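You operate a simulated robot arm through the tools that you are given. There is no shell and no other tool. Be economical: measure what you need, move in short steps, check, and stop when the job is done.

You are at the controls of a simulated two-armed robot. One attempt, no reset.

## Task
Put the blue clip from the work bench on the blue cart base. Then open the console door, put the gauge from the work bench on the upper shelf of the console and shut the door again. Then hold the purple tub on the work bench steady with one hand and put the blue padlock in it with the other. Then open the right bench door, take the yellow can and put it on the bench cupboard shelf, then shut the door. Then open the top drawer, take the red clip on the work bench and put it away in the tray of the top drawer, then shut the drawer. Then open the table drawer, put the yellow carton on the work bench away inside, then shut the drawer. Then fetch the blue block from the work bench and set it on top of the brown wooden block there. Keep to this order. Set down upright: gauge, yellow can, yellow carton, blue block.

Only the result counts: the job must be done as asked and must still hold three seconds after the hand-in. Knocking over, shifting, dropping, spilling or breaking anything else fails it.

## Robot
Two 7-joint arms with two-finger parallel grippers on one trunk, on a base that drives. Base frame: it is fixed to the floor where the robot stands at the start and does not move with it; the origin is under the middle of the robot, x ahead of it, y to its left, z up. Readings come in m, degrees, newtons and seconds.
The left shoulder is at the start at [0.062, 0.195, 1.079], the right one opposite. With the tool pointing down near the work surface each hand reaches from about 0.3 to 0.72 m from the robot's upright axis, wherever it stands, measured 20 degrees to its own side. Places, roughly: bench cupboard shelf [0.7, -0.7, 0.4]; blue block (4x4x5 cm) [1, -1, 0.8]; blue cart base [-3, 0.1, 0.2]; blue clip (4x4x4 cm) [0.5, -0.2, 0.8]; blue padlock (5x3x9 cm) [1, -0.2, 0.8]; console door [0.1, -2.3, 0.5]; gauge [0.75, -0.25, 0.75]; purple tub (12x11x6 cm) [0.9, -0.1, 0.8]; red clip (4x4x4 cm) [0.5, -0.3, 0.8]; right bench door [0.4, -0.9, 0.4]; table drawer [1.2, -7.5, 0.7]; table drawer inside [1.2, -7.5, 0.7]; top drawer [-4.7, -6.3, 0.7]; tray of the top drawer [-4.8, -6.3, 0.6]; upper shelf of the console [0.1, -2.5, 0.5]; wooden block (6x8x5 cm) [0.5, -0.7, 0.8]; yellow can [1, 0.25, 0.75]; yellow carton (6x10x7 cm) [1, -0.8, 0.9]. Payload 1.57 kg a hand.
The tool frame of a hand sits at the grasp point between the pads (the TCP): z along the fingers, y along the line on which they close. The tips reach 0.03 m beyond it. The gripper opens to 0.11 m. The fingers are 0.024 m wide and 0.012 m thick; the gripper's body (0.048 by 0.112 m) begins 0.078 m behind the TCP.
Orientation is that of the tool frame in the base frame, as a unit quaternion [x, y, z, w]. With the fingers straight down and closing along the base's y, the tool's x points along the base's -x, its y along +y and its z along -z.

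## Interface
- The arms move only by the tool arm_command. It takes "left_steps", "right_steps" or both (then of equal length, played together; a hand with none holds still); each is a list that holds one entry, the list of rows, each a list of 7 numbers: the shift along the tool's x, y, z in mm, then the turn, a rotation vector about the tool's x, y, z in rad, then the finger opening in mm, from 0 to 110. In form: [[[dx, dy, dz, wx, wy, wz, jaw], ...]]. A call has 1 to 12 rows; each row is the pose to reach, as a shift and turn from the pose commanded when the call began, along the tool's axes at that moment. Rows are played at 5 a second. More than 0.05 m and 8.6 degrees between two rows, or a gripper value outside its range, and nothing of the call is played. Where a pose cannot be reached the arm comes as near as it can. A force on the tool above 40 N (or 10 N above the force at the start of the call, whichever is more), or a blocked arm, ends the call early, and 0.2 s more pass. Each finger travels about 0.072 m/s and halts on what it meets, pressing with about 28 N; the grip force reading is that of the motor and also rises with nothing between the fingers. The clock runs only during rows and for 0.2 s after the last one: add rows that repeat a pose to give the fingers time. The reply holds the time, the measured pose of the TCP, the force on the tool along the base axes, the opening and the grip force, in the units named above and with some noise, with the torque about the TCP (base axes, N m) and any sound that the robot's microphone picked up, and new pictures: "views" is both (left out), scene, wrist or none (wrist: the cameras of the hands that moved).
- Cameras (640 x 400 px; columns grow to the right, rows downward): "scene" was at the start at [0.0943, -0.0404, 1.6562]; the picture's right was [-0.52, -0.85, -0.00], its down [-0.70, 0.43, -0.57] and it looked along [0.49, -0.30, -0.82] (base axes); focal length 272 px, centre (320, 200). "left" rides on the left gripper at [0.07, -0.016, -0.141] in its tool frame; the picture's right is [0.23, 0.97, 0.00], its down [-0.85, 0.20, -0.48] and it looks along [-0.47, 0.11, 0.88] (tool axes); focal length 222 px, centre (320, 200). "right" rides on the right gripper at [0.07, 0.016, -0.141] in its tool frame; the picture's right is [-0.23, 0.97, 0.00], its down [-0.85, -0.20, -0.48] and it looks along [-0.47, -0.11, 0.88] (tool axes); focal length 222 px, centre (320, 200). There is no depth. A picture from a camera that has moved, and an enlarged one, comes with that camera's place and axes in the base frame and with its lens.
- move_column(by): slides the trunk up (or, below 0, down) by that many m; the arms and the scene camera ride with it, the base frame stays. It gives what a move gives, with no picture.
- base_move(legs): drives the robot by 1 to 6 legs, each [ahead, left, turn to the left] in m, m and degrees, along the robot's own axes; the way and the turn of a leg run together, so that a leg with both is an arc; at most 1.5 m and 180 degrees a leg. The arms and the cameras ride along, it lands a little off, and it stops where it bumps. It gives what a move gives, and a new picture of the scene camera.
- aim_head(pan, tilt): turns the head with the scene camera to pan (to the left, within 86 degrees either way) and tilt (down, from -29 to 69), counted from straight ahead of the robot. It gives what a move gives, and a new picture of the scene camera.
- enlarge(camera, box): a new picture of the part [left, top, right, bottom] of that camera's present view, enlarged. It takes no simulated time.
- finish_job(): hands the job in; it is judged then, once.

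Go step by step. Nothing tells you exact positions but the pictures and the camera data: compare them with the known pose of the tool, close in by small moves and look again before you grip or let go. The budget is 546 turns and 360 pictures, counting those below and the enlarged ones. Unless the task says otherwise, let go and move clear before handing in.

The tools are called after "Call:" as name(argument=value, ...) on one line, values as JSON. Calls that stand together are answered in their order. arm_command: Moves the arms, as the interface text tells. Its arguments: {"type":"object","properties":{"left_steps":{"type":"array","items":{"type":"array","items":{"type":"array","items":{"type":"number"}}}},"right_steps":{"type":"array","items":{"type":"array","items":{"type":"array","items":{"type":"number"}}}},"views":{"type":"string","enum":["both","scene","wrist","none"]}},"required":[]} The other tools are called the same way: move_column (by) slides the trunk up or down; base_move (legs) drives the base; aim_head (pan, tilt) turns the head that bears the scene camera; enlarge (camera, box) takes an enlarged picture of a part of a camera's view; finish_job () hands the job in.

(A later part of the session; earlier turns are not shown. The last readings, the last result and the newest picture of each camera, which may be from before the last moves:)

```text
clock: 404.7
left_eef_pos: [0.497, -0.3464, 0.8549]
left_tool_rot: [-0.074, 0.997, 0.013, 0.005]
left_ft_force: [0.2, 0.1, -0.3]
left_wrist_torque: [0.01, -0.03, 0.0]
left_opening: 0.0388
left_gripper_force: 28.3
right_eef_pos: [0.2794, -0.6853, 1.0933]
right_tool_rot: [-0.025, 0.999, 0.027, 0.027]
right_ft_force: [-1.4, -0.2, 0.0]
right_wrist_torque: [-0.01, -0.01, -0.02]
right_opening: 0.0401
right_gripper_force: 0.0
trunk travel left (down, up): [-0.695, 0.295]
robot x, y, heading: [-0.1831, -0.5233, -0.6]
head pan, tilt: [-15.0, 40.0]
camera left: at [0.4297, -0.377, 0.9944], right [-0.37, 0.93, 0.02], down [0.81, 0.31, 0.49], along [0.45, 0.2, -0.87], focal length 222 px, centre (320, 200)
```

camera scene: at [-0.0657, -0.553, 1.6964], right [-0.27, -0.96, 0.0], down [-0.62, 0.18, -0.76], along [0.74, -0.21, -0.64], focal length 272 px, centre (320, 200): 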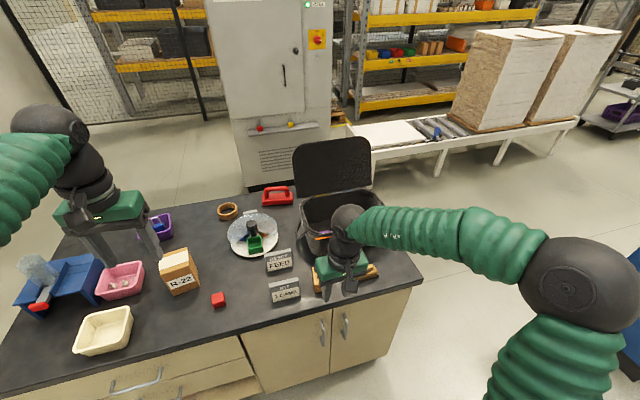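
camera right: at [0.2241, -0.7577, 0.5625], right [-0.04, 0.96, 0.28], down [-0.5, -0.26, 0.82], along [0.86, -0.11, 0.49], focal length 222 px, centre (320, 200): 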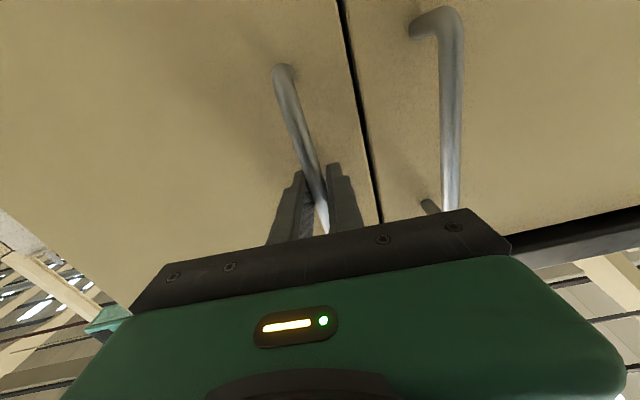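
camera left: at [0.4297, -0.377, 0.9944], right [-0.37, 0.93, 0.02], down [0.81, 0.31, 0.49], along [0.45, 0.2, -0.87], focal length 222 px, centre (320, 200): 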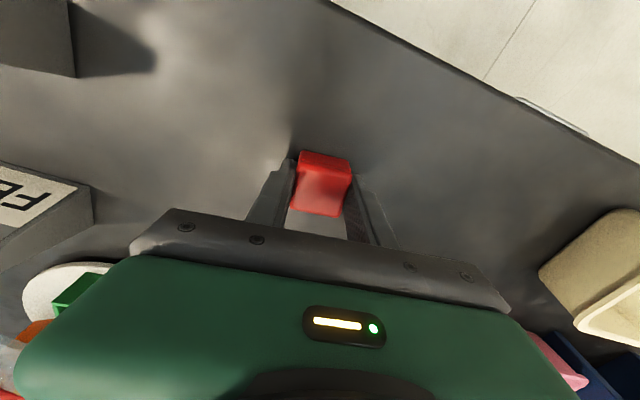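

The red clip is gripped. I lift it and drive: out of the corridor, around through the wall lane toward the aisle at x≈-2.9.

Call:
arm_command(left_steps=[[[0, 0, -45, 0, 0, 0, 20], [0, 0, -90, 0, 0, 0, 20], [10, 0, -135, 0, 0, 0.03, 20], [30, 0, -178, 0, 0, 0.06, 20], [55, 5, -215, 0, 0, 0.09, 20], [85, 10, -245, 0, 0, 0.12, 20], [120, 15, -265, 0, 0, 0.15, 20], [155, 20, -275, 0, 0, 0.16, 20]]], views="none")

Call:
base_move(legs=[[0, 0, 90.5], [1.42, -0.2, 0], [0, 0, 90], [0.6, -0.22, 0], [1.45, 0, 0], [0.9, 0, 0]])

```text
clock: 406.5
left_eef_pos: [0.3358, -0.3584, 1.1264]
left_tool_rot: [0.006, 1.0, 0.013, 0.005]
left_ft_force: [-0.5, 0.4, -0.6]
left_wrist_torque: [-0.01, 0.0, 0.01]
left_opening: 0.0393
left_gripper_force: 27.5
right_eef_pos: [0.2769, -0.6858, 1.0938]
right_tool_rot: [-0.024, 0.999, 0.028, 0.028]
right_ft_force: [0.3, 0.1, 0.2]
right_wrist_torque: [0.01, -0.01, -0.01]
right_opening: 0.0399
right_gripper_force: 0.1
trunk travel left (down, up): [-0.695, 0.295]
robot x, y, heading: [-0.1765, -0.5214, -1.0]
head pan, tilt: [-15.0, 40.0]
```

```text
clock: 431.0
left_eef_pos: [-2.5049, 1.1696, 1.1266]
left_tool_rot: [0.999, -0.039, -0.005, 0.016]
left_ft_force: [-0.6, 0.9, -0.2]
left_wrist_torque: [0.01, 0.09, 0.02]
left_opening: 0.0391
left_gripper_force: 28.4
right_eef_pos: [-2.4267, 1.4906, 1.0939]
right_tool_rot: [0.999, -0.004, -0.029, 0.026]
right_ft_force: [-0.2, -1.4, -0.3]
right_wrist_torque: [0.14, 0.06, -0.02]
right_opening: 0.0401
right_gripper_force: 0.1
trunk travel left (down, up): [-0.695, 0.295]
robot x, y, heading: [-1.9786, 1.2903, 175.6]
head pan, tilt: [-15.0, 40.0]
stopped in leg 5: the robot was blocked; the commanded pose is now the measured one
camera scene: at [-2.096, 1.2664, 1.6972], right [0.33, 0.94, 0.03], down [0.61, -0.19, -0.77], along [-0.72, 0.28, -0.64], focal length 272 px, centre (320, 200)
```

scene: 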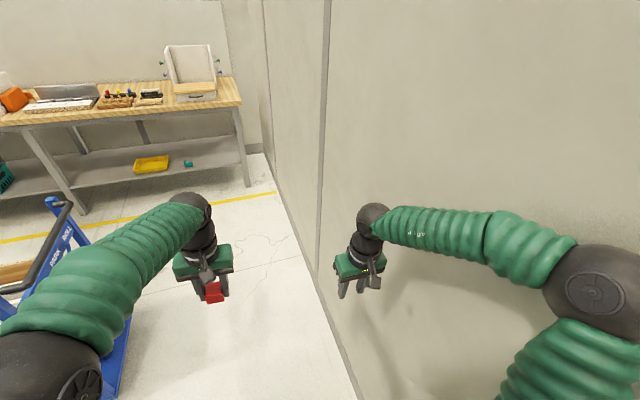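

The right elbow grazed the wall. I shift left, continue, and pass the cart on its far side.

Call:
base_move(legs=[[0, 0.22, 4.4], [1.45, 0, 0], [0.15, 0, 0], [0, 0, 90], [0, -0.25, 0], [1.2, 0, 0]])

```text
clock: 451.4
left_eef_pos: [-3.6525, -0.6478, 1.1287]
left_tool_rot: [0.695, 0.718, 0.015, 0.021]
left_ft_force: [0.2, -0.2, -0.5]
left_wrist_torque: [0.0, -0.02, 0.01]
left_opening: 0.0394
left_gripper_force: 27.9
right_eef_pos: [-3.9822, -0.6064, 1.0889]
right_tool_rot: [0.671, 0.739, 0.009, 0.048]
right_ft_force: [-0.6, 0.0, -1.6]
right_wrist_torque: [-0.01, -0.03, 0.0]
right_opening: 0.0399
right_gripper_force: 0.1
trunk travel left (down, up): [-0.695, 0.295]
robot x, y, heading: [-3.8128, -0.1377, -88.2]
head pan, tilt: [-15.0, 40.0]
camera scene: at [-3.8317, -0.254, 1.6965], right [-0.97, 0.23, 0.0], down [0.15, 0.63, -0.76], along [-0.17, -0.74, -0.64], focal length 272 px, centre (320, 200)
```

scene: 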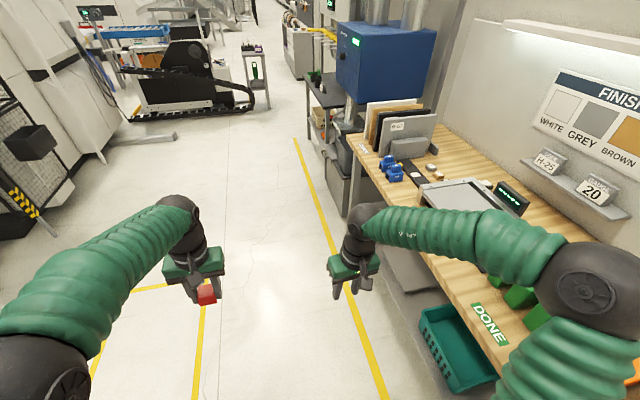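

I can see the drawer cabinet far ahead on the right (≈(-4.7,-6.3)). I drive down the aisle and look again.

Call:
base_move(legs=[[1.4, 0.05, -1.8], [1.2, 0, 0]])

```text
clock: 464.3
left_eef_pos: [-3.6614, -3.2997, 1.1305]
left_tool_rot: [0.717, 0.696, 0.013, 0.022]
left_ft_force: [-0.7, -0.2, -0.6]
left_wrist_torque: [-0.02, -0.05, 0.03]
left_opening: 0.0391
left_gripper_force: 27.6
right_eef_pos: [-3.9867, -3.2367, 1.0889]
right_tool_rot: [0.694, 0.718, 0.006, 0.049]
right_ft_force: [-0.3, -0.8, -0.5]
right_wrist_torque: [0.0, 0.02, 0.02]
right_opening: 0.0398
right_gripper_force: 0.1
trunk travel left (down, up): [-0.695, 0.295]
robot x, y, heading: [-3.7858, -2.7814, -91.6]
head pan, tilt: [-15.0, 40.0]
camera scene: at [-3.8154, -2.8954, 1.6965], right [-0.96, 0.29, 0.0], down [0.19, 0.62, -0.76], along [-0.22, -0.73, -0.64], focal length 272 px, centre (320, 200)
```

scene: 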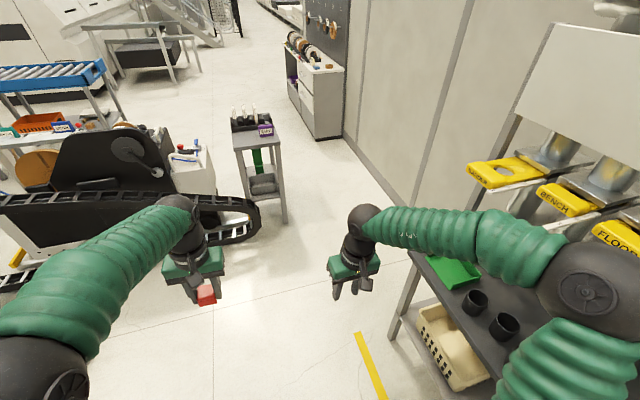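

I raise the trunk to clear the tool stand, turn a bit left, and thread between the stand and the wall.

Call:
move_column(by=0.28)

Call:
base_move(legs=[[0, 0, 31.6], [0.733, -0.67, 0], [0.165, -0.615, 0], [0.953, -0.55, 0]])

```text
clock: 467.1
left_eef_pos: [-3.6617, -3.2979, 1.4108]
left_tool_rot: [0.717, 0.696, 0.013, 0.022]
left_ft_force: [0.3, -0.4, -0.2]
left_wrist_torque: [0.01, 0.02, 0.03]
left_opening: 0.0391
left_gripper_force: 27.8
right_eef_pos: [-3.986, -3.2373, 1.3689]
right_tool_rot: [0.694, 0.718, 0.005, 0.048]
right_ft_force: [-0.3, -1.1, -0.1]
right_wrist_torque: [-0.03, 0.02, 0.01]
right_opening: 0.0398
right_gripper_force: 0.1
trunk travel left (down, up): [-0.975, 0.015]
robot x, y, heading: [-3.7922, -2.7809, -91.6]
head pan, tilt: [-15.0, 40.0]
```

```text
clock: 482.1
left_eef_pos: [-4.1442, -5.6491, 1.4118]
left_tool_rot: [0.505, 0.863, 0.018, 0.019]
left_ft_force: [0.5, -0.4, -0.8]
left_wrist_torque: [0.01, 0.0, 0.02]
left_opening: 0.039
left_gripper_force: 27.9
right_eef_pos: [-4.4549, -5.7613, 1.3705]
right_tool_rot: [0.477, 0.877, 0.019, 0.046]
right_ft_force: [-0.1, 0.3, 0.5]
right_wrist_torque: [0.02, 0.02, 0.03]
right_opening: 0.04
right_gripper_force: 0.0
trunk travel left (down, up): [-0.975, 0.015]
robot x, y, heading: [-4.5223, -5.2708, -60.9]
head pan, tilt: [-15.0, 40.0]
camera scene: at [-4.4836, -5.3818, 1.9766], right [-0.97, -0.25, 0.0], down [-0.16, 0.62, -0.77], along [0.19, -0.74, -0.64], focal length 272 px, centre (320, 200)
```

scene: 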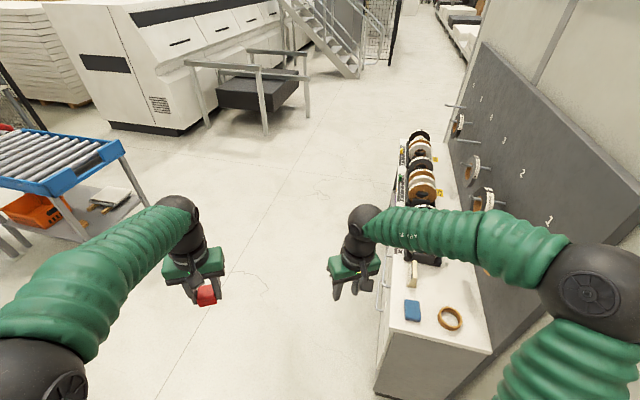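

The drawer cabinet's front faces +x at x≈-4.66. I move in front of it and turn to face it.

Call:
base_move(legs=[[0.565, 0.338, 0], [0.612, -0.34, 0], [0, 0, -119.1]])

Call:
aim_head(pan=0, tilt=50)

```text
clock: 494.2
left_eef_pos: [-4.4478, -6.4349, 1.4102]
left_tool_rot: [1.0, -0.008, -0.008, 0.026]
left_ft_force: [0.0, 0.0, -0.2]
left_wrist_torque: [0.03, -0.01, -0.02]
left_opening: 0.039
left_gripper_force: 28.1
right_eef_pos: [-4.3889, -6.1094, 1.3711]
right_tool_rot: [0.999, 0.024, -0.03, 0.038]
right_ft_force: [0.0, -0.1, 0.0]
right_wrist_torque: [0.01, 0.0, -0.01]
right_opening: 0.0399
right_gripper_force: 0.0
trunk travel left (down, up): [-0.975, 0.015]
robot x, y, heading: [-3.9349, -6.298, 178.9]
head pan, tilt: [-15.0, 40.0]
camera scene: at [-4.0487, -6.2767, 1.9764], right [0.28, 0.96, 0.0], down [0.62, -0.18, -0.76], along [-0.73, 0.21, -0.64], focal length 272 px, centre (320, 200)
```

scene: 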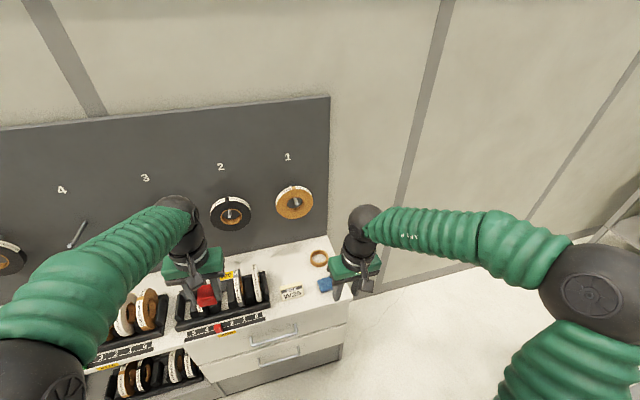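

```text
clock: 495.0
left_eef_pos: [-4.4453, -6.4342, 1.4118]
left_tool_rot: [1.0, -0.009, -0.008, 0.026]
left_ft_force: [-0.2, -0.4, -0.1]
left_wrist_torque: [0.0, 0.03, -0.01]
left_opening: 0.0389
left_gripper_force: 27.4
right_eef_pos: [-4.3877, -6.1099, 1.3702]
right_tool_rot: [0.998, 0.022, -0.03, 0.04]
right_ft_force: [-0.3, -0.9, -0.4]
right_wrist_torque: [-0.01, 0.02, -0.02]
right_opening: 0.0399
right_gripper_force: 0.2
trunk travel left (down, up): [-0.975, 0.015]
robot x, y, heading: [-3.9331, -6.3036, 178.9]
head pan, tilt: [0.0, 50.0]
camera scene: at [-4.0443, -6.298, 1.9623], right [0.02, 1.0, 0.0], down [0.77, -0.01, -0.64], along [-0.64, 0.01, -0.77], focal length 272 px, centre (320, 200)
```

scene: 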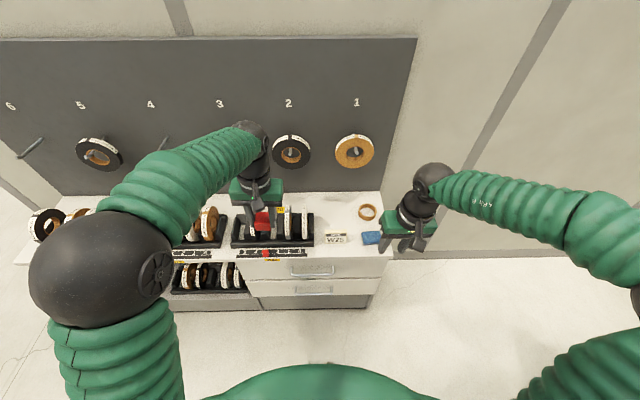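

Call:
enlarge(camera="scene", box=[220, 190, 420, 320])

```text
3.08 times, centred on (320, 255) of scene
camera zoom: at [-4.0443, -6.298, 1.9623], right [0.02, 1.0, 0.0], down [0.77, -0.01, -0.64], along [-0.64, 0.01, -0.77], focal length 836 px, centre (320, 31)
```

zoom: 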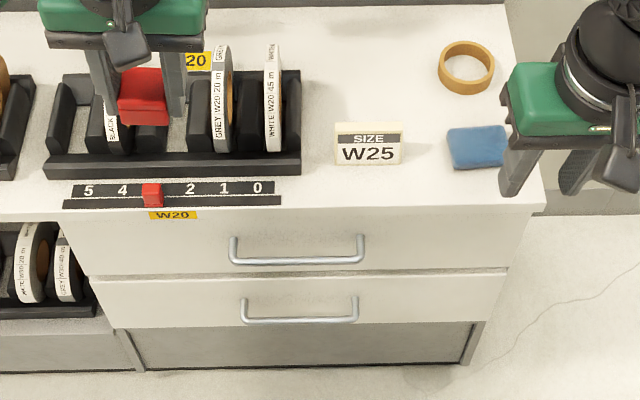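

The top drawer has a 20 cm horizontal bar handle near (-4.60,-6.32,0.713). I lower the trunk and turn the right hand 90° so its fingers can close over the bar.

Call:
move_column(by=-0.28)

Call:
arm_command(right_steps=[[[3, 5, 8, 0, 0, -0.143, 50], [6, 10, 16, 0, 0, -0.286, 60], [9, 15, 24, 0, 0, -0.429, 60], [12, 20, 32, 0, 0, -0.571, 60], [15, 25, 40, 0, 0, -0.714, 60], [18, 30, 48, 0, 0, -0.857, 60], [21, 35, 56, 0, 0, -1.0, 60], [24, 40, 64, 0, 0, -1.143, 60], [27, 45, 72, 0, 0, -1.286, 60], [30, 50, 80, 0, 0, -1.429, 60], [33, 55, 88, 0, 0, -1.571, 60]]], views="none")

Call:
arm_command(right_steps=[[[8, 0, 25, 0.131, 0, 0, 60], [16, 0, 50, 0.262, 0, 0, 60], [24, 0, 75, 0.393, 0, 0, 60], [32, 0, 100, 0.524, 0, 0, 60], [40, 0, 125, 0.654, 0, 0, 60], [48, 0, 150, 0.785, 0, 0, 60], [48, 0, 150, 0.785, 0, 0, 60]]], views="both")

```text
clock: 497.8
left_eef_pos: [-4.4473, -6.4351, 1.1319]
left_tool_rot: [1.0, -0.008, -0.008, 0.026]
left_ft_force: [-1.2, 0.6, 0.8]
left_wrist_torque: [0.0, -0.01, 0.02]
left_opening: 0.039
left_gripper_force: 28.0
right_eef_pos: [-4.3866, -6.1091, 1.0917]
right_tool_rot: [0.999, 0.022, -0.031, 0.039]
right_ft_force: [0.1, 0.0, 0.7]
right_wrist_torque: [-0.01, 0.01, 0.02]
right_opening: 0.04
right_gripper_force: 0.0
trunk travel left (down, up): [-0.695, 0.295]
robot x, y, heading: [-3.9338, -6.3012, 178.9]
head pan, tilt: [0.0, 50.0]
```

```text
clock: 500.2
left_eef_pos: [-4.4455, -6.4289, 1.1327]
left_tool_rot: [1.0, -0.009, -0.008, 0.027]
left_ft_force: [-0.8, 0.6, 0.2]
left_wrist_torque: [-0.01, 0.0, -0.04]
left_opening: 0.0389
left_gripper_force: 28.1
right_eef_pos: [-4.2786, -6.2261, 1.0445]
right_tool_rot: [0.747, 0.663, -0.041, 0.015]
right_ft_force: [-0.6, -1.1, -0.4]
right_wrist_torque: [0.04, 0.0, -0.06]
right_opening: 0.0596
right_gripper_force: 0.1
right hand out of reach, approached as far as the arm can: row 7, 8, 9, 10, 11
trunk travel left (down, up): [-0.695, 0.295]
robot x, y, heading: [-3.9356, -6.2993, 178.8]
head pan, tilt: [0.0, 50.0]
```

```text
clock: 501.8
left_eef_pos: [-4.4456, -6.4347, 1.1314]
left_tool_rot: [1.0, -0.008, -0.007, 0.025]
left_ft_force: [-0.1, -0.2, 0.0]
left_wrist_torque: [-0.03, 0.02, 0.01]
left_opening: 0.039
left_gripper_force: 28.1
right_eef_pos: [-4.3064, -6.2087, 0.8654]
right_tool_rot: [0.696, 0.597, -0.292, -0.272]
right_ft_force: [0.7, 0.0, 0.2]
right_wrist_torque: [-0.01, 0.03, -0.03]
right_opening: 0.0601
right_gripper_force: 0.0
right hand out of reach, approached as far as the arm can: row 3, 4, 5, 6, 7
trunk travel left (down, up): [-0.695, 0.295]
robot x, y, heading: [-3.9307, -6.3006, 179.3]
head pan, tilt: [0.0, 50.0]
camera scene: at [-4.0432, -6.2976, 1.6823], right [0.02, 1.0, 0.0], down [0.77, -0.01, -0.64], along [-0.64, 0.01, -0.77], focal length 272 px, centre (320, 200)
camera right: at [-4.1837, -6.1462, 0.944], right [0.63, -0.36, -0.69], down [0.12, -0.83, 0.54], along [-0.77, -0.42, -0.48], focal length 222 px, centre (320, 200)
```

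scene: 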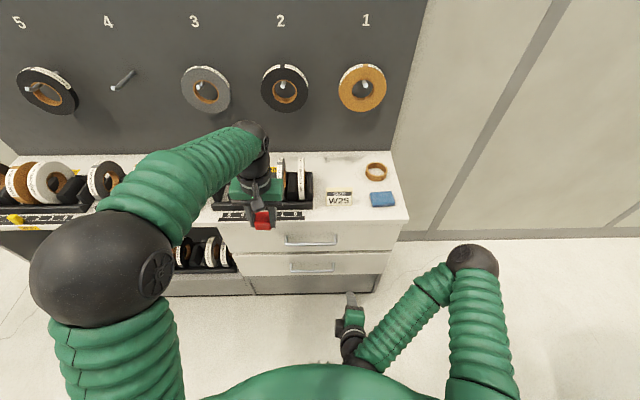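
right: 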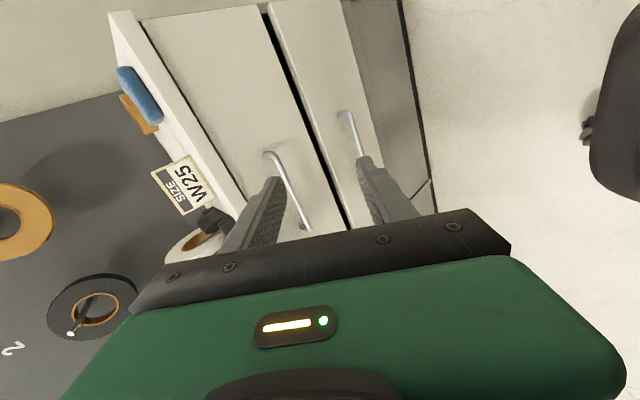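

The bar is better fixed at x≈-4.592, z≈0.765 (cabinet top 0.858). I move the right hand to 8 cm before the bar along the tool.

Call:
arm_command(right_steps=[[[-12, -19, 33, -0.002, -0.014, -0.013, 60], [-25, -38, 65, -0.003, -0.028, -0.027, 60], [-37, -56, 98, -0.004, -0.042, -0.04, 60], [-49, -75, 131, -0.006, -0.057, -0.053, 60], [-61, -94, 163, -0.007, -0.071, -0.067, 60], [-74, -113, 196, -0.009, -0.085, -0.08, 60], [-74, -113, 196, -0.009, -0.085, -0.08, 60]]], views="both")

```text
clock: 503.4
left_eef_pos: [-4.4456, -6.4349, 1.1318]
left_tool_rot: [1.0, -0.008, -0.007, 0.024]
left_ft_force: [0.2, 0.2, 0.1]
left_wrist_torque: [0.0, -0.03, 0.02]
left_opening: 0.0387
left_gripper_force: 28.1
right_eef_pos: [-4.5346, -6.2589, 0.8185]
right_tool_rot: [0.66, 0.637, -0.307, -0.254]
right_ft_force: [-0.8, 0.1, -0.1]
right_wrist_torque: [-0.01, 0.0, 0.0]
right_opening: 0.06
right_gripper_force: 0.0
trunk travel left (down, up): [-0.695, 0.295]
robot x, y, heading: [-3.93, -6.3039, 179.0]
head pan, tilt: [0.0, 50.0]
camera scene: at [-4.0435, -6.3, 1.6823], right [0.02, 1.0, 0.0], down [0.77, -0.01, -0.64], along [-0.64, 0.01, -0.77], focal length 272 px, centre (320, 200)
camera right: at [-4.4206, -6.1825, 0.8975], right [0.67, -0.28, -0.69], down [0.21, -0.82, 0.54], along [-0.71, -0.51, -0.48], focal length 222 px, centre (320, 200)
```

scene: 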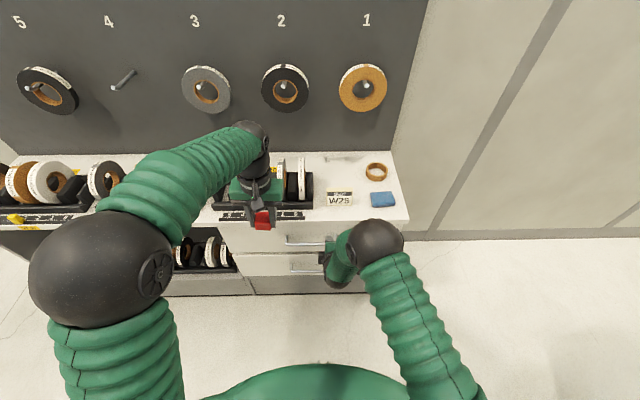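
right: 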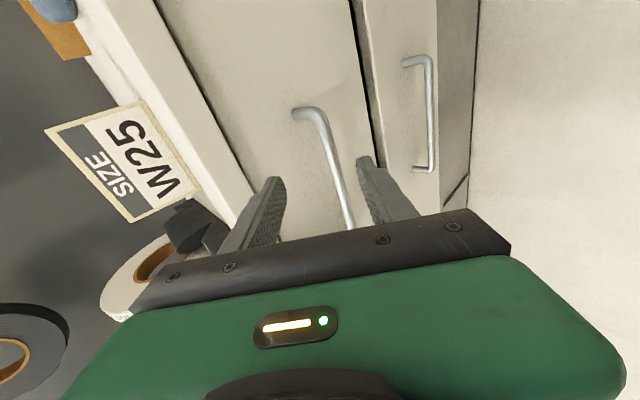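

Call:
arm_command(right_steps=[[[0, 9, 25, 0, 0, 0, 40], [0, 9, 50, 0, 0, 0, 36], [0, 9, 72, 0, 0, 0, 36], [0, 9, 72, 0, 0, 0, 20], [0, 9, 72, 0, 0, 0, 5], [0, 9, 72, 0, 0, 0, 5]]], views="wrist")

```text
clock: 504.8
left_eef_pos: [-4.4453, -6.4356, 1.1318]
left_tool_rot: [1.0, -0.008, -0.008, 0.025]
left_ft_force: [-0.6, 0.5, -1.1]
left_wrist_torque: [-0.01, -0.02, -0.02]
left_opening: 0.0388
left_gripper_force: 28.5
right_eef_pos: [-4.5791, -6.2617, 0.762]
right_tool_rot: [0.66, 0.639, -0.304, -0.254]
right_ft_force: [7.5, -0.6, -7.7]
right_wrist_torque: [0.44, -0.31, 0.66]
right_opening: 0.0143
right_gripper_force: 29.8
trunk travel left (down, up): [-0.695, 0.295]
robot x, y, heading: [-3.9317, -6.3017, 179.0]
head pan, tilt: [0.0, 50.0]
camera right: at [-4.4654, -6.1845, 0.8419], right [0.67, -0.28, -0.69], down [0.21, -0.82, 0.54], along [-0.71, -0.51, -0.49], focal length 222 px, centre (320, 200)
```

right: 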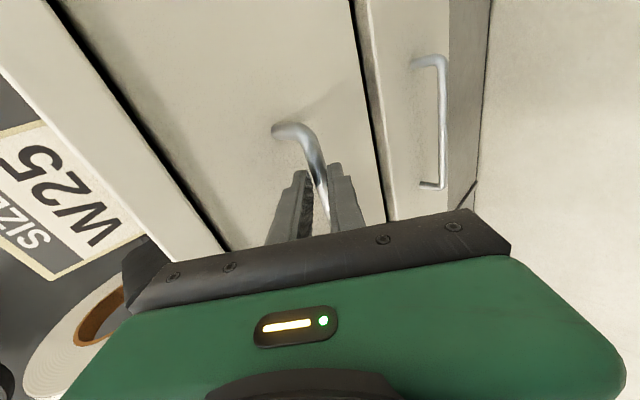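

The bar is gripped. I pull the drawer straight out.

Call:
arm_command(right_steps=[[[0, 21, -22, 0, 0, 0, 5], [0, 41, -44, 0, 0, 0, 5], [0, 62, -66, 0, 0, 0, 5], [0, 82, -88, 0, 0, 0, 5], [0, 103, -109, 0, 0, 0, 5], [0, 123, -131, 0, 0, 0, 5], [0, 144, -153, 0, 0, 0, 5], [0, 164, -175, 0, 0, 0, 5]]], views="scene")

```text
clock: 505.8
left_eef_pos: [-4.4435, -6.4345, 1.134]
left_tool_rot: [1.0, -0.01, -0.009, 0.025]
left_ft_force: [0.2, 0.9, 0.6]
left_wrist_torque: [-0.02, 0.01, 0.0]
left_opening: 0.039
left_gripper_force: 28.1
right_eef_pos: [-4.4784, -6.1696, 0.7606]
right_tool_rot: [0.716, 0.576, -0.276, -0.281]
right_ft_force: [-0.8, 0.4, 0.4]
right_wrist_torque: [-0.04, 0.02, 0.0]
right_opening: 0.005
right_gripper_force: 0.0
trunk travel left (down, up): [-0.695, 0.295]
robot x, y, heading: [-3.9335, -6.3031, 179.2]
head pan, tilt: [0.0, 50.0]
stopped in row 4 (right hand): the arm was blocked; the commanded pose is now the measured one
camera scene: at [-4.0423, -6.2989, 1.6824], right [0.02, 1.0, 0.0], down [0.77, -0.01, -0.64], along [-0.64, 0.01, -0.77], focal length 272 px, centre (320, 200)
```

scene: 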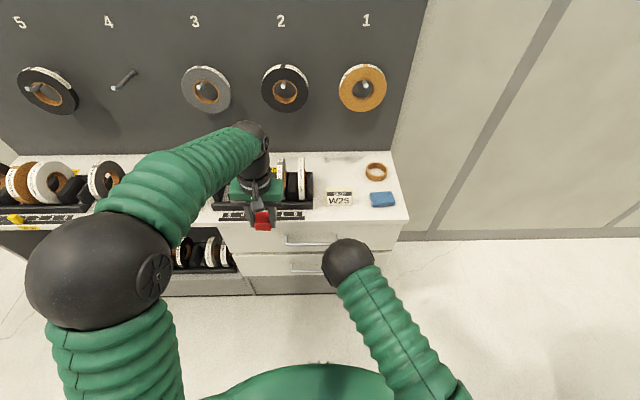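

The hand slipped along the bar as the arm got cramped. I back off, shift the base left, and will regrip and pull with the base instead.

Call:
arm_command(right_steps=[[[0, 0, -30, 0, 0, 0, 40], [0, 0, -60, 0, 0, 0, 40]]], views="none")

Call:
base_move(legs=[[0, 0.12, 0]])

Call:
arm_command(right_steps=[[[-7, -26, 20, -0.003, -0.046, -0.041, 40], [-13, -52, 40, -0.007, -0.092, -0.083, 40], [-20, -79, 60, -0.01, -0.138, -0.124, 40], [-20, -79, 60, -0.01, -0.138, -0.124, 40]]], views="wrist")

```text
clock: 506.6
left_eef_pos: [-4.4426, -6.4348, 1.1356]
left_tool_rot: [1.0, -0.01, -0.009, 0.025]
left_ft_force: [0.3, 0.6, -0.2]
left_wrist_torque: [-0.02, 0.01, 0.02]
left_opening: 0.0391
left_gripper_force: 27.7
right_eef_pos: [-4.4378, -6.1251, 0.7995]
right_tool_rot: [0.745, 0.54, -0.257, -0.295]
right_ft_force: [-0.2, -0.5, -0.8]
right_wrist_torque: [-0.01, -0.02, 0.0]
right_opening: 0.0401
right_gripper_force: 0.1
trunk travel left (down, up): [-0.695, 0.295]
robot x, y, heading: [-3.9317, -6.2986, 178.9]
head pan, tilt: [0.0, 50.0]
stopped in row 2 (right hand): the arm was blocked; the commanded pose is now the measured one
```

```text
clock: 507.9
left_eef_pos: [-4.4442, -6.5278, 1.137]
left_tool_rot: [0.999, -0.011, -0.009, 0.035]
left_ft_force: [0.9, 1.4, -0.2]
left_wrist_torque: [-0.21, 0.0, 0.0]
left_opening: 0.039
left_gripper_force: 28.0
right_eef_pos: [-4.4413, -6.2245, 0.796]
right_tool_rot: [0.751, 0.533, -0.262, -0.289]
right_ft_force: [0.5, 2.3, 0.0]
right_wrist_torque: [-0.15, 0.01, 0.14]
right_opening: 0.04
right_gripper_force: 0.1
trunk travel left (down, up): [-0.695, 0.295]
robot x, y, heading: [-3.935, -6.4161, 178.9]
head pan, tilt: [0.0, 50.0]
camera scene: at [-4.045, -6.3785, 1.6821], right [0.02, 1.0, -0.02], down [0.77, -0.03, -0.64], along [-0.64, 0.0, -0.77], focal length 272 px, centre (320, 200)
```

scene: 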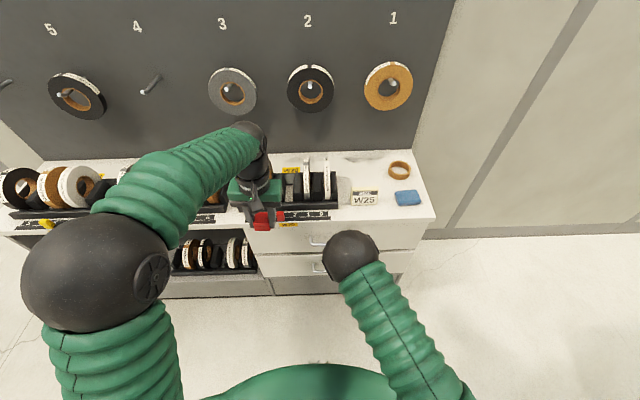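

```text
clock: 508.9
left_eef_pos: [-4.4446, -6.5613, 1.1321]
left_tool_rot: [1.0, -0.01, -0.01, 0.021]
left_ft_force: [-0.5, 0.3, -0.4]
left_wrist_torque: [0.07, 0.0, -0.03]
left_opening: 0.0387
left_gripper_force: 27.8
right_eef_pos: [-4.5425, -6.2374, 0.8185]
right_tool_rot: [0.693, 0.603, -0.285, -0.275]
right_ft_force: [-0.1, -0.5, -0.2]
right_wrist_torque: [0.08, 0.01, -0.04]
right_opening: 0.04
right_gripper_force: 0.0
trunk travel left (down, up): [-0.695, 0.295]
robot x, y, heading: [-3.9332, -6.421, 178.9]
head pan, tilt: [0.0, 50.0]
camera right: at [-4.4205, -6.1753, 0.8995], right [0.64, -0.34, -0.69], down [0.12, -0.84, 0.53], along [-0.76, -0.42, -0.5], focal length 222 px, centre (320, 200)
```

right: 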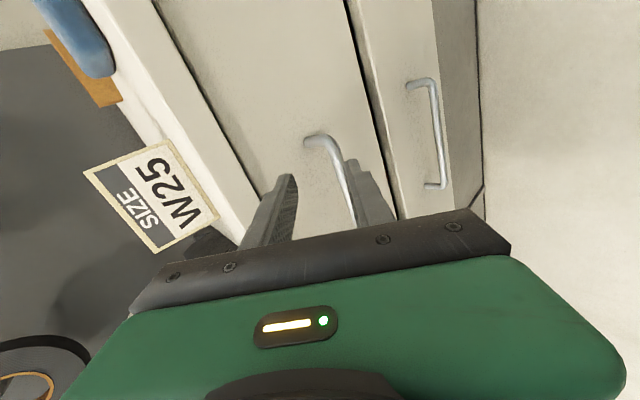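

Call:
arm_command(right_steps=[[[-20, 10, 10, 0, 0, 0, 40], [-38, 19, 30, 0, 0, 0, 38], [-38, 19, 68, 0, 0, 0, 38], [-38, 19, 68, 0, 0, 0, 20], [-38, 19, 68, 0, 0, 0, 0], [-38, 19, 68, 0, 0, 0, 0]]], views="wrist")

```text
clock: 510.3
left_eef_pos: [-4.4442, -6.5538, 1.1338]
left_tool_rot: [1.0, -0.012, -0.01, 0.023]
left_ft_force: [0.1, -0.2, -0.5]
left_wrist_torque: [0.01, -0.01, 0.01]
left_opening: 0.039
left_gripper_force: 27.7
right_eef_pos: [-4.5819, -6.2715, 0.7598]
right_tool_rot: [0.693, 0.603, -0.287, -0.272]
right_ft_force: [0.4, -11.9, -3.3]
right_wrist_torque: [-0.23, -0.12, 1.46]
right_opening: 0.0165
right_gripper_force: 32.0
trunk travel left (down, up): [-0.695, 0.295]
robot x, y, heading: [-3.9339, -6.4186, 178.8]
head pan, tilt: [0.0, 50.0]
camera right: at [-4.4599, -6.2093, 0.8405], right [0.64, -0.35, -0.69], down [0.12, -0.84, 0.53], along [-0.76, -0.42, -0.49], focal length 222 px, centre (320, 200)
```

right: 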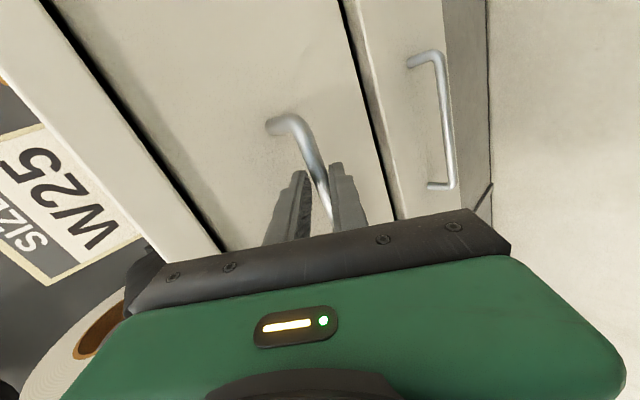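

Gripped again. Now I pull by driving the base straight back.

Call:
base_move(legs=[[-0.26, 0, 0]])

```text
clock: 512.1
left_eef_pos: [-4.1825, -6.5575, 1.1336]
left_tool_rot: [1.0, -0.012, -0.01, 0.023]
left_ft_force: [0.6, 0.8, -0.1]
left_wrist_torque: [-0.01, -0.01, 0.0]
left_opening: 0.039
left_gripper_force: 27.6
right_eef_pos: [-4.3189, -6.2722, 0.7616]
right_tool_rot: [0.695, 0.601, -0.285, -0.274]
right_ft_force: [-0.3, 0.8, -5.0]
right_wrist_torque: [1.1, 0.03, 0.1]
right_opening: 0.0167
right_gripper_force: 31.9
trunk travel left (down, up): [-0.695, 0.295]
robot x, y, heading: [-3.6769, -6.4238, 178.9]
head pan, tilt: [0.0, 50.0]
camera scene: at [-3.7863, -6.4222, 1.6822], right [0.02, 1.0, 0.0], down [0.77, -0.02, -0.64], along [-0.64, 0.01, -0.77], focal length 272 px, centre (320, 200)
```

scene: 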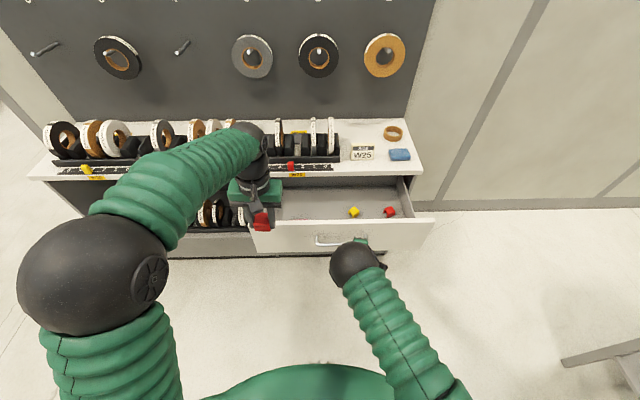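

The drawer is open and holds small pieces. I look closely to find the tray.

Call:
enlarge(camera="scene", box=[230, 150, 450, 270])

```text
2.91 times, centred on (340, 210) of scene
camera zoom: at [-3.7863, -6.4222, 1.6822], right [0.02, 1.0, 0.0], down [0.77, -0.02, -0.64], along [-0.64, 0.01, -0.77], focal length 790 px, centre (262, 171)
```

zoom: 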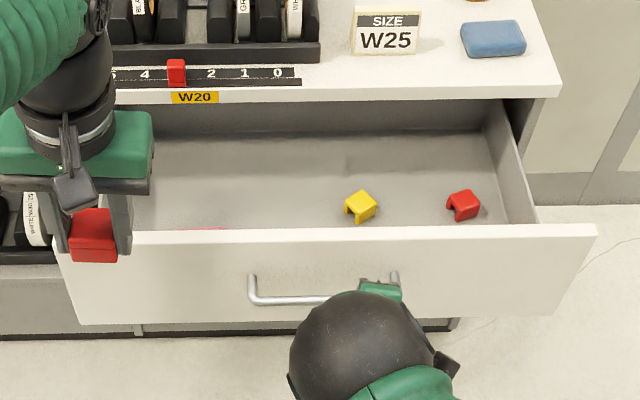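

The tray is the drawer's floor, with other clips in it; there is free room near (-4.52,-6.39). I release the handle, draw the right hand back and up.

Call:
arm_command(right_steps=[[[0, 0, 0, 0, 0, 0, 30], [0, 0, 0, 0, 0, 0, 50], [0, 0, -20, 0, 0, 0, 50], [0, 0, -45, 0, 0, 0, 50]]], views="wrist")

```text
clock: 513.1
left_eef_pos: [-4.1794, -6.5572, 1.131]
left_tool_rot: [1.0, -0.013, -0.011, 0.023]
left_ft_force: [-0.2, -0.2, -0.2]
left_wrist_torque: [0.0, 0.02, 0.02]
left_opening: 0.0386
left_gripper_force: 28.0
right_eef_pos: [-4.2828, -6.2558, 0.784]
right_tool_rot: [0.704, 0.592, -0.278, -0.277]
right_ft_force: [-0.3, 0.3, 0.0]
right_wrist_torque: [0.01, 0.01, 0.01]
right_opening: 0.0498
right_gripper_force: 0.0
trunk travel left (down, up): [-0.695, 0.295]
robot x, y, heading: [-3.6709, -6.4222, 178.9]
head pan, tilt: [0.0, 50.0]
camera right: at [-4.1599, -6.1983, 0.8656], right [0.63, -0.37, -0.69], down [0.08, -0.84, 0.53], along [-0.77, -0.39, -0.5], focal length 222 px, centre (320, 200)
```

right: 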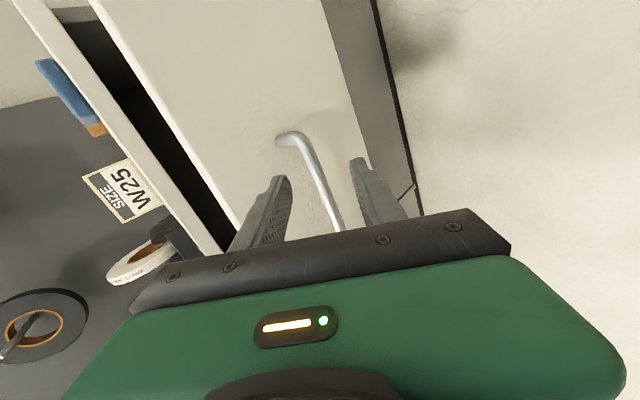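

Call:
arm_command(right_steps=[[[13, -29, -28, 0, 0, 0, 50], [27, -58, -55, 0, 0, 0, 50], [40, -86, -83, 0, 0, 0, 50], [54, -115, -110, 0, 0, 0, 50], [67, -144, -138, 0, 0, 0, 50]]], views="none")

Call:
base_move(legs=[[0.19, -0.1, 0]])

```text
clock: 514.3
left_eef_pos: [-4.1777, -6.5565, 1.1362]
left_tool_rot: [1.0, -0.012, -0.011, 0.024]
left_ft_force: [0.3, 0.3, -0.3]
left_wrist_torque: [-0.01, -0.01, 0.02]
left_opening: 0.0389
left_gripper_force: 28.2
right_eef_pos: [-4.2755, -6.1942, 0.9859]
right_tool_rot: [0.694, 0.601, -0.286, -0.274]
right_ft_force: [0.8, -0.3, -0.1]
right_wrist_torque: [-0.02, -0.01, 0.0]
right_opening: 0.0502
right_gripper_force: 0.1
trunk travel left (down, up): [-0.695, 0.295]
robot x, y, heading: [-3.6749, -6.4234, 178.7]
head pan, tilt: [0.0, 50.0]
```

```text
clock: 516.0
left_eef_pos: [-4.3682, -6.4517, 1.1353]
left_tool_rot: [1.0, -0.013, -0.011, 0.022]
left_ft_force: [0.7, 0.0, -0.3]
left_wrist_torque: [0.02, 0.02, -0.01]
left_opening: 0.0388
left_gripper_force: 28.1
right_eef_pos: [-4.4647, -6.0899, 0.988]
right_tool_rot: [0.696, 0.599, -0.286, -0.275]
right_ft_force: [-0.1, -0.2, 0.1]
right_wrist_torque: [-0.03, -0.01, 0.01]
right_opening: 0.0501
right_gripper_force: 0.0
trunk travel left (down, up): [-0.695, 0.295]
robot x, y, heading: [-3.8682, -6.3205, 178.7]
head pan, tilt: [0.0, 50.0]
camera scene: at [-3.971, -6.3191, 1.6825], right [0.02, 1.0, 0.0], down [0.77, -0.02, -0.64], along [-0.64, 0.02, -0.77], focal length 272 px, centre (320, 200)
```

scene: 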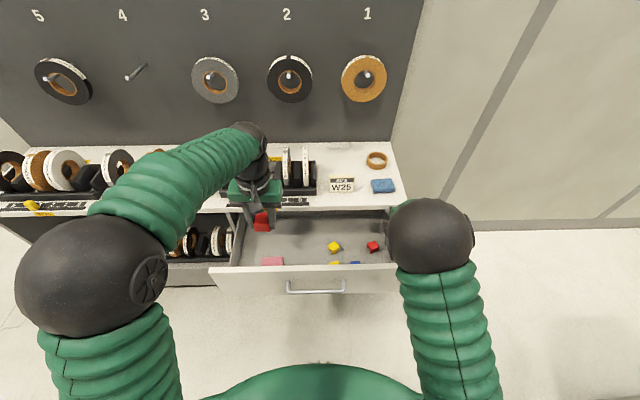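

Free floor spot in the drawer is around (-4.515,-6.385). I bring the clip down over it with the left hand.

Call:
arm_command(left_steps=[[[-18, -8, 36, 0, 0, 0, 20], [-37, -17, 71, 0, 0, 0, 20], [-55, -25, 107, 0, 0, 0, 20], [-74, -34, 143, 0, 0, 0, 20], [-92, -42, 178, 0, 0, 0, 20], [-110, -50, 214, 0, 0, 0, 20], [-129, -59, 250, 0, 0, 0, 20], [-147, -67, 285, 0, 0, 0, 20], [-147, -67, 285, 0, 0, 0, 20]]], views="wrist")

```text
clock: 518.0
left_eef_pos: [-4.5216, -6.3924, 0.8477]
left_tool_rot: [1.0, -0.013, -0.011, 0.023]
left_ft_force: [-0.7, 0.1, 0.4]
left_wrist_torque: [-0.01, 0.01, 0.03]
left_opening: 0.0388
left_gripper_force: 28.1
right_eef_pos: [-4.4651, -6.089, 0.9869]
right_tool_rot: [0.696, 0.597, -0.287, -0.277]
right_ft_force: [-0.3, -0.5, -0.3]
right_wrist_torque: [0.0, 0.0, 0.01]
right_opening: 0.0501
right_gripper_force: 0.2
trunk travel left (down, up): [-0.695, 0.295]
robot x, y, heading: [-3.8629, -6.3175, 178.7]
head pan, tilt: [0.0, 50.0]
camera left: at [-4.4477, -6.3711, 0.9867], right [0.2, -0.98, 0.04], down [-0.85, -0.15, 0.51], along [-0.49, -0.14, -0.86], focal length 222 px, centre (320, 200)
```

left: 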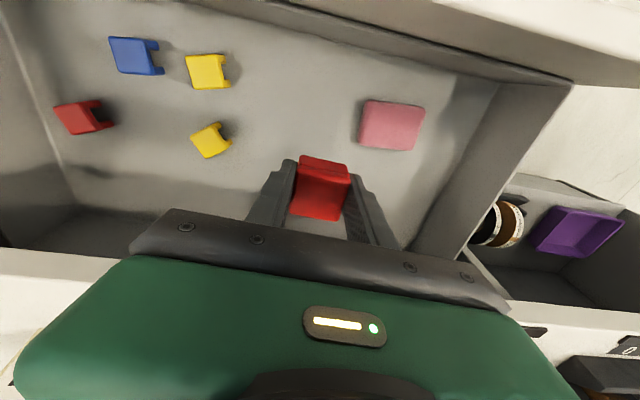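

Call:
arm_command(left_steps=[[[0, 0, 35, 0, 0, 0, 20], [0, 0, 70, 0, 0, 0, 20], [0, 0, 95, 0, 0, 0, 20], [0, 0, 108, 0, 0, 0, 20], [0, 0, 108, 0, 0, 0, 20]]], views="wrist")

```text
clock: 519.2
left_eef_pos: [-4.5119, -6.3997, 0.7487]
left_tool_rot: [1.0, -0.014, -0.011, 0.024]
left_ft_force: [-0.2, 0.7, -0.5]
left_wrist_torque: [-0.02, 0.02, 0.02]
left_opening: 0.0389
left_gripper_force: 28.6
left hand out of reach, approached as far as the arm can: row 2, 3, 4, 5
right_eef_pos: [-4.4656, -6.0896, 0.9837]
right_tool_rot: [0.696, 0.599, -0.286, -0.276]
right_ft_force: [-0.8, 0.1, -1.0]
right_wrist_torque: [-0.02, 0.0, 0.02]
right_opening: 0.0503
right_gripper_force: 0.2
trunk travel left (down, up): [-0.695, 0.295]
robot x, y, heading: [-3.8638, -6.322, 178.6]
head pan, tilt: [0.0, 50.0]
camera left: at [-4.4393, -6.3796, 0.8874], right [0.2, -0.98, 0.04], down [-0.85, -0.15, 0.51], along [-0.49, -0.14, -0.86], focal length 222 px, centre (320, 200)
```

left: 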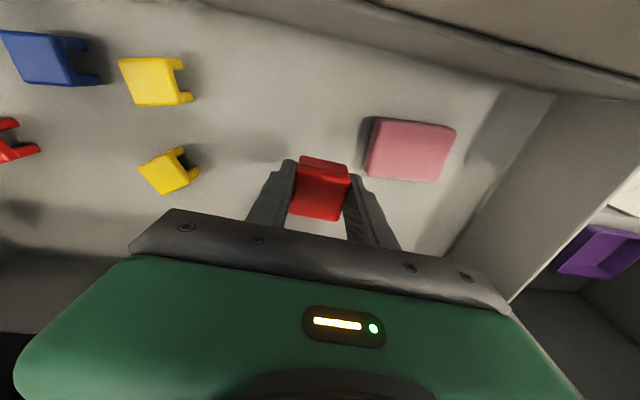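

Arm reach is at its limit, so I lower with the trunk.

Call:
move_column(by=-0.022)

Call:
move_column(by=-0.008)

```text
clock: 519.9
left_eef_pos: [-4.5124, -6.4004, 0.7264]
left_tool_rot: [1.0, -0.014, -0.011, 0.024]
left_ft_force: [0.0, -0.4, -0.2]
left_wrist_torque: [-0.01, -0.02, 0.02]
left_opening: 0.0386
left_gripper_force: 27.4
right_eef_pos: [-4.4653, -6.0889, 0.9637]
right_tool_rot: [0.696, 0.599, -0.286, -0.275]
right_ft_force: [0.7, -0.2, -0.2]
right_wrist_torque: [0.01, -0.05, 0.01]
right_opening: 0.0499
right_gripper_force: 0.1
trunk travel left (down, up): [-0.673, 0.317]
robot x, y, heading: [-3.8636, -6.3204, 178.7]
head pan, tilt: [0.0, 50.0]
```

```text
clock: 520.5
left_eef_pos: [-4.5127, -6.3988, 0.7177]
left_tool_rot: [1.0, -0.014, -0.012, 0.023]
left_ft_force: [0.5, 0.5, -0.1]
left_wrist_torque: [0.01, 0.01, -0.04]
left_opening: 0.0391
left_gripper_force: 27.8
right_eef_pos: [-4.466, -6.089, 0.9565]
right_tool_rot: [0.696, 0.599, -0.286, -0.275]
right_ft_force: [0.1, 0.1, -0.2]
right_wrist_torque: [0.01, 0.0, -0.01]
right_opening: 0.0501
right_gripper_force: 0.1
trunk travel left (down, up): [-0.665, 0.325]
robot x, y, heading: [-3.8649, -6.3184, 178.5]
head pan, tilt: [0.0, 50.0]
```

Call:
move_column(by=-0.012)

Call:
move_column(by=-0.01)

```text
clock: 521.0
left_eef_pos: [-4.5131, -6.3999, 0.7067]
left_tool_rot: [1.0, -0.014, -0.011, 0.023]
left_ft_force: [-0.8, -0.2, 0.0]
left_wrist_torque: [-0.02, -0.02, -0.02]
left_opening: 0.0391
left_gripper_force: 28.0
right_eef_pos: [-4.4659, -6.0881, 0.9437]
right_tool_rot: [0.697, 0.598, -0.285, -0.275]
right_ft_force: [-0.5, -1.0, -0.4]
right_wrist_torque: [0.02, 0.0, 0.03]
right_opening: 0.0503
right_gripper_force: 0.1
trunk travel left (down, up): [-0.653, 0.337]
robot x, y, heading: [-3.866, -6.3191, 178.8]
head pan, tilt: [0.0, 50.0]
```

```text
clock: 521.6
left_eef_pos: [-4.5124, -6.401, 0.6967]
left_tool_rot: [1.0, -0.014, -0.012, 0.024]
left_ft_force: [-0.1, 0.5, -1.3]
left_wrist_torque: [-0.03, 0.0, 0.02]
left_opening: 0.039
left_gripper_force: 28.0
right_eef_pos: [-4.4653, -6.0891, 0.9342]
right_tool_rot: [0.696, 0.598, -0.286, -0.275]
right_ft_force: [0.2, -0.1, 0.1]
right_wrist_torque: [0.0, -0.03, 0.0]
right_opening: 0.0502
right_gripper_force: 0.1
trunk travel left (down, up): [-0.643, 0.347]
robot x, y, heading: [-3.8644, -6.3193, 178.6]
head pan, tilt: [0.0, 50.0]
```

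Call:
move_column(by=-0.018)

Call:
move_column(by=-0.008)

```text
clock: 522.3
left_eef_pos: [-4.5116, -6.3996, 0.6785]
left_tool_rot: [1.0, -0.013, -0.011, 0.023]
left_ft_force: [1.0, 0.3, 0.3]
left_wrist_torque: [0.02, 0.0, 0.03]
left_opening: 0.0387
left_gripper_force: 27.4
right_eef_pos: [-4.4659, -6.0879, 0.9169]
right_tool_rot: [0.695, 0.599, -0.286, -0.276]
right_ft_force: [-0.5, 0.1, -0.5]
right_wrist_torque: [0.01, -0.02, -0.03]
right_opening: 0.0498
right_gripper_force: 0.2
trunk travel left (down, up): [-0.625, 0.365]
robot x, y, heading: [-3.8644, -6.316, 178.4]
head pan, tilt: [0.0, 50.0]
```

```text
clock: 522.9
left_eef_pos: [-4.5124, -6.3993, 0.6699]
left_tool_rot: [1.0, -0.014, -0.012, 0.024]
left_ft_force: [0.0, 0.0, -0.6]
left_wrist_torque: [0.03, -0.02, -0.02]
left_opening: 0.0387
left_gripper_force: 28.4
right_eef_pos: [-4.4666, -6.0883, 0.9078]
right_tool_rot: [0.696, 0.599, -0.286, -0.275]
right_ft_force: [-0.1, -0.1, -0.2]
right_wrist_torque: [0.03, -0.02, 0.0]
right_opening: 0.0502
right_gripper_force: 0.1
trunk travel left (down, up): [-0.617, 0.373]
robot x, y, heading: [-3.8629, -6.3212, 178.8]
head pan, tilt: [0.0, 50.0]
```

Call:
enlarge(camera="left", box=[0, 0, 640, 400])

Call:
move_column(by=-0.01)

```text
1.00 times, centred on (320, 200) of left (not enlarged: the box is as wide or as high as the picture)
camera zoom: at [-4.4392, -6.3795, 0.8096], right [0.2, -0.98, 0.04], down [-0.85, -0.15, 0.51], along [-0.49, -0.14, -0.86], focal length 222 px, centre (320, 200)
```

zoom: 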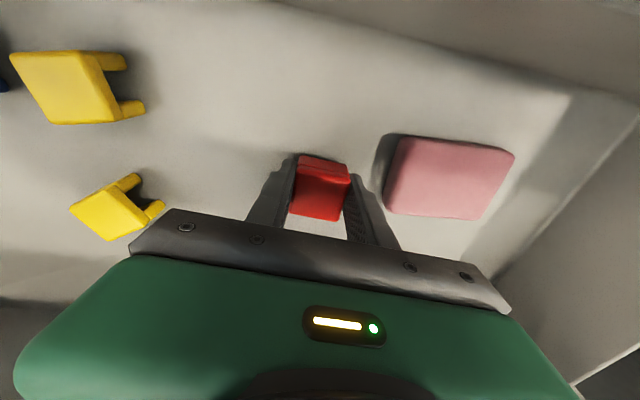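

```text
clock: 523.4
left_eef_pos: [-4.5133, -6.3987, 0.6645]
left_tool_rot: [1.0, -0.013, -0.014, 0.023]
left_ft_force: [-1.2, -2.5, 15.7]
left_wrist_torque: [0.22, -0.12, -0.01]
left_opening: 0.0387
left_gripper_force: 28.0
right_eef_pos: [-4.4648, -6.089, 0.8983]
right_tool_rot: [0.696, 0.598, -0.287, -0.275]
right_ft_force: [-0.5, -0.5, 0.4]
right_wrist_torque: [0.0, 0.04, 0.0]
right_opening: 0.05
right_gripper_force: 0.1
trunk travel left (down, up): [-0.607, 0.383]
robot x, y, heading: [-3.8622, -6.3185, 178.6]
head pan, tilt: [0.0, 50.0]
```

Contact with the tray floor. I ease up, open a little, and lift out.

Call:
arm_command(left_steps=[[[0, 0, -3, 0, 0, 0, 40], [0, 0, -3, 0, 0, 0, 52], [0, 0, -3, 0, 0, 0, 52], [0, 0, -40, 0, 0, 0, 52], [0, 0, -85, 0, 0, 0, 52], [0, 0, -130, 0, 0, 0, 52], [0, 0, -175, 0, 0, 0, 52], [0, 0, -220, 0, 0, 0, 52], [30, 0, -255, 0, 0, 0, 52], [70, 0, -280, 0, 0, 0, 52]]], views="wrist")

```text
clock: 525.6
left_eef_pos: [-4.4278, -6.3864, 0.9387]
left_tool_rot: [1.0, -0.015, -0.013, 0.024]
left_ft_force: [0.6, 0.0, 0.3]
left_wrist_torque: [-0.03, 0.03, 0.03]
left_opening: 0.052
left_gripper_force: 0.1
right_eef_pos: [-4.4631, -6.0879, 0.8991]
right_tool_rot: [0.696, 0.598, -0.287, -0.275]
right_ft_force: [0.3, -0.2, -0.2]
right_wrist_torque: [0.0, -0.01, -0.01]
right_opening: 0.0499
right_gripper_force: 0.0
trunk travel left (down, up): [-0.607, 0.383]
robot x, y, heading: [-3.864, -6.3217, 178.5]
head pan, tilt: [0.0, 50.0]
camera left: at [-4.3544, -6.3662, 1.078], right [0.2, -0.98, 0.04], down [-0.85, -0.15, 0.51], along [-0.49, -0.14, -0.86], focal length 222 px, centre (320, 200)
```

left: 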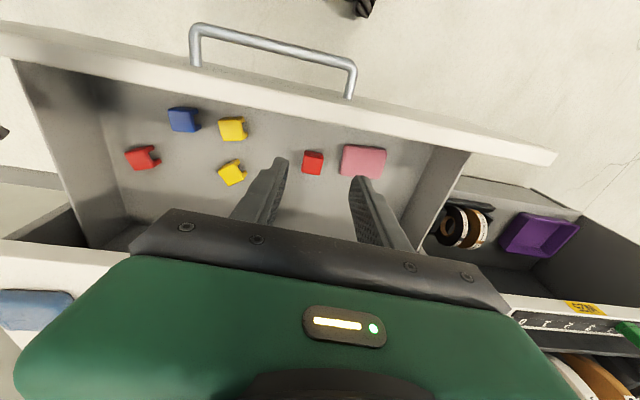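

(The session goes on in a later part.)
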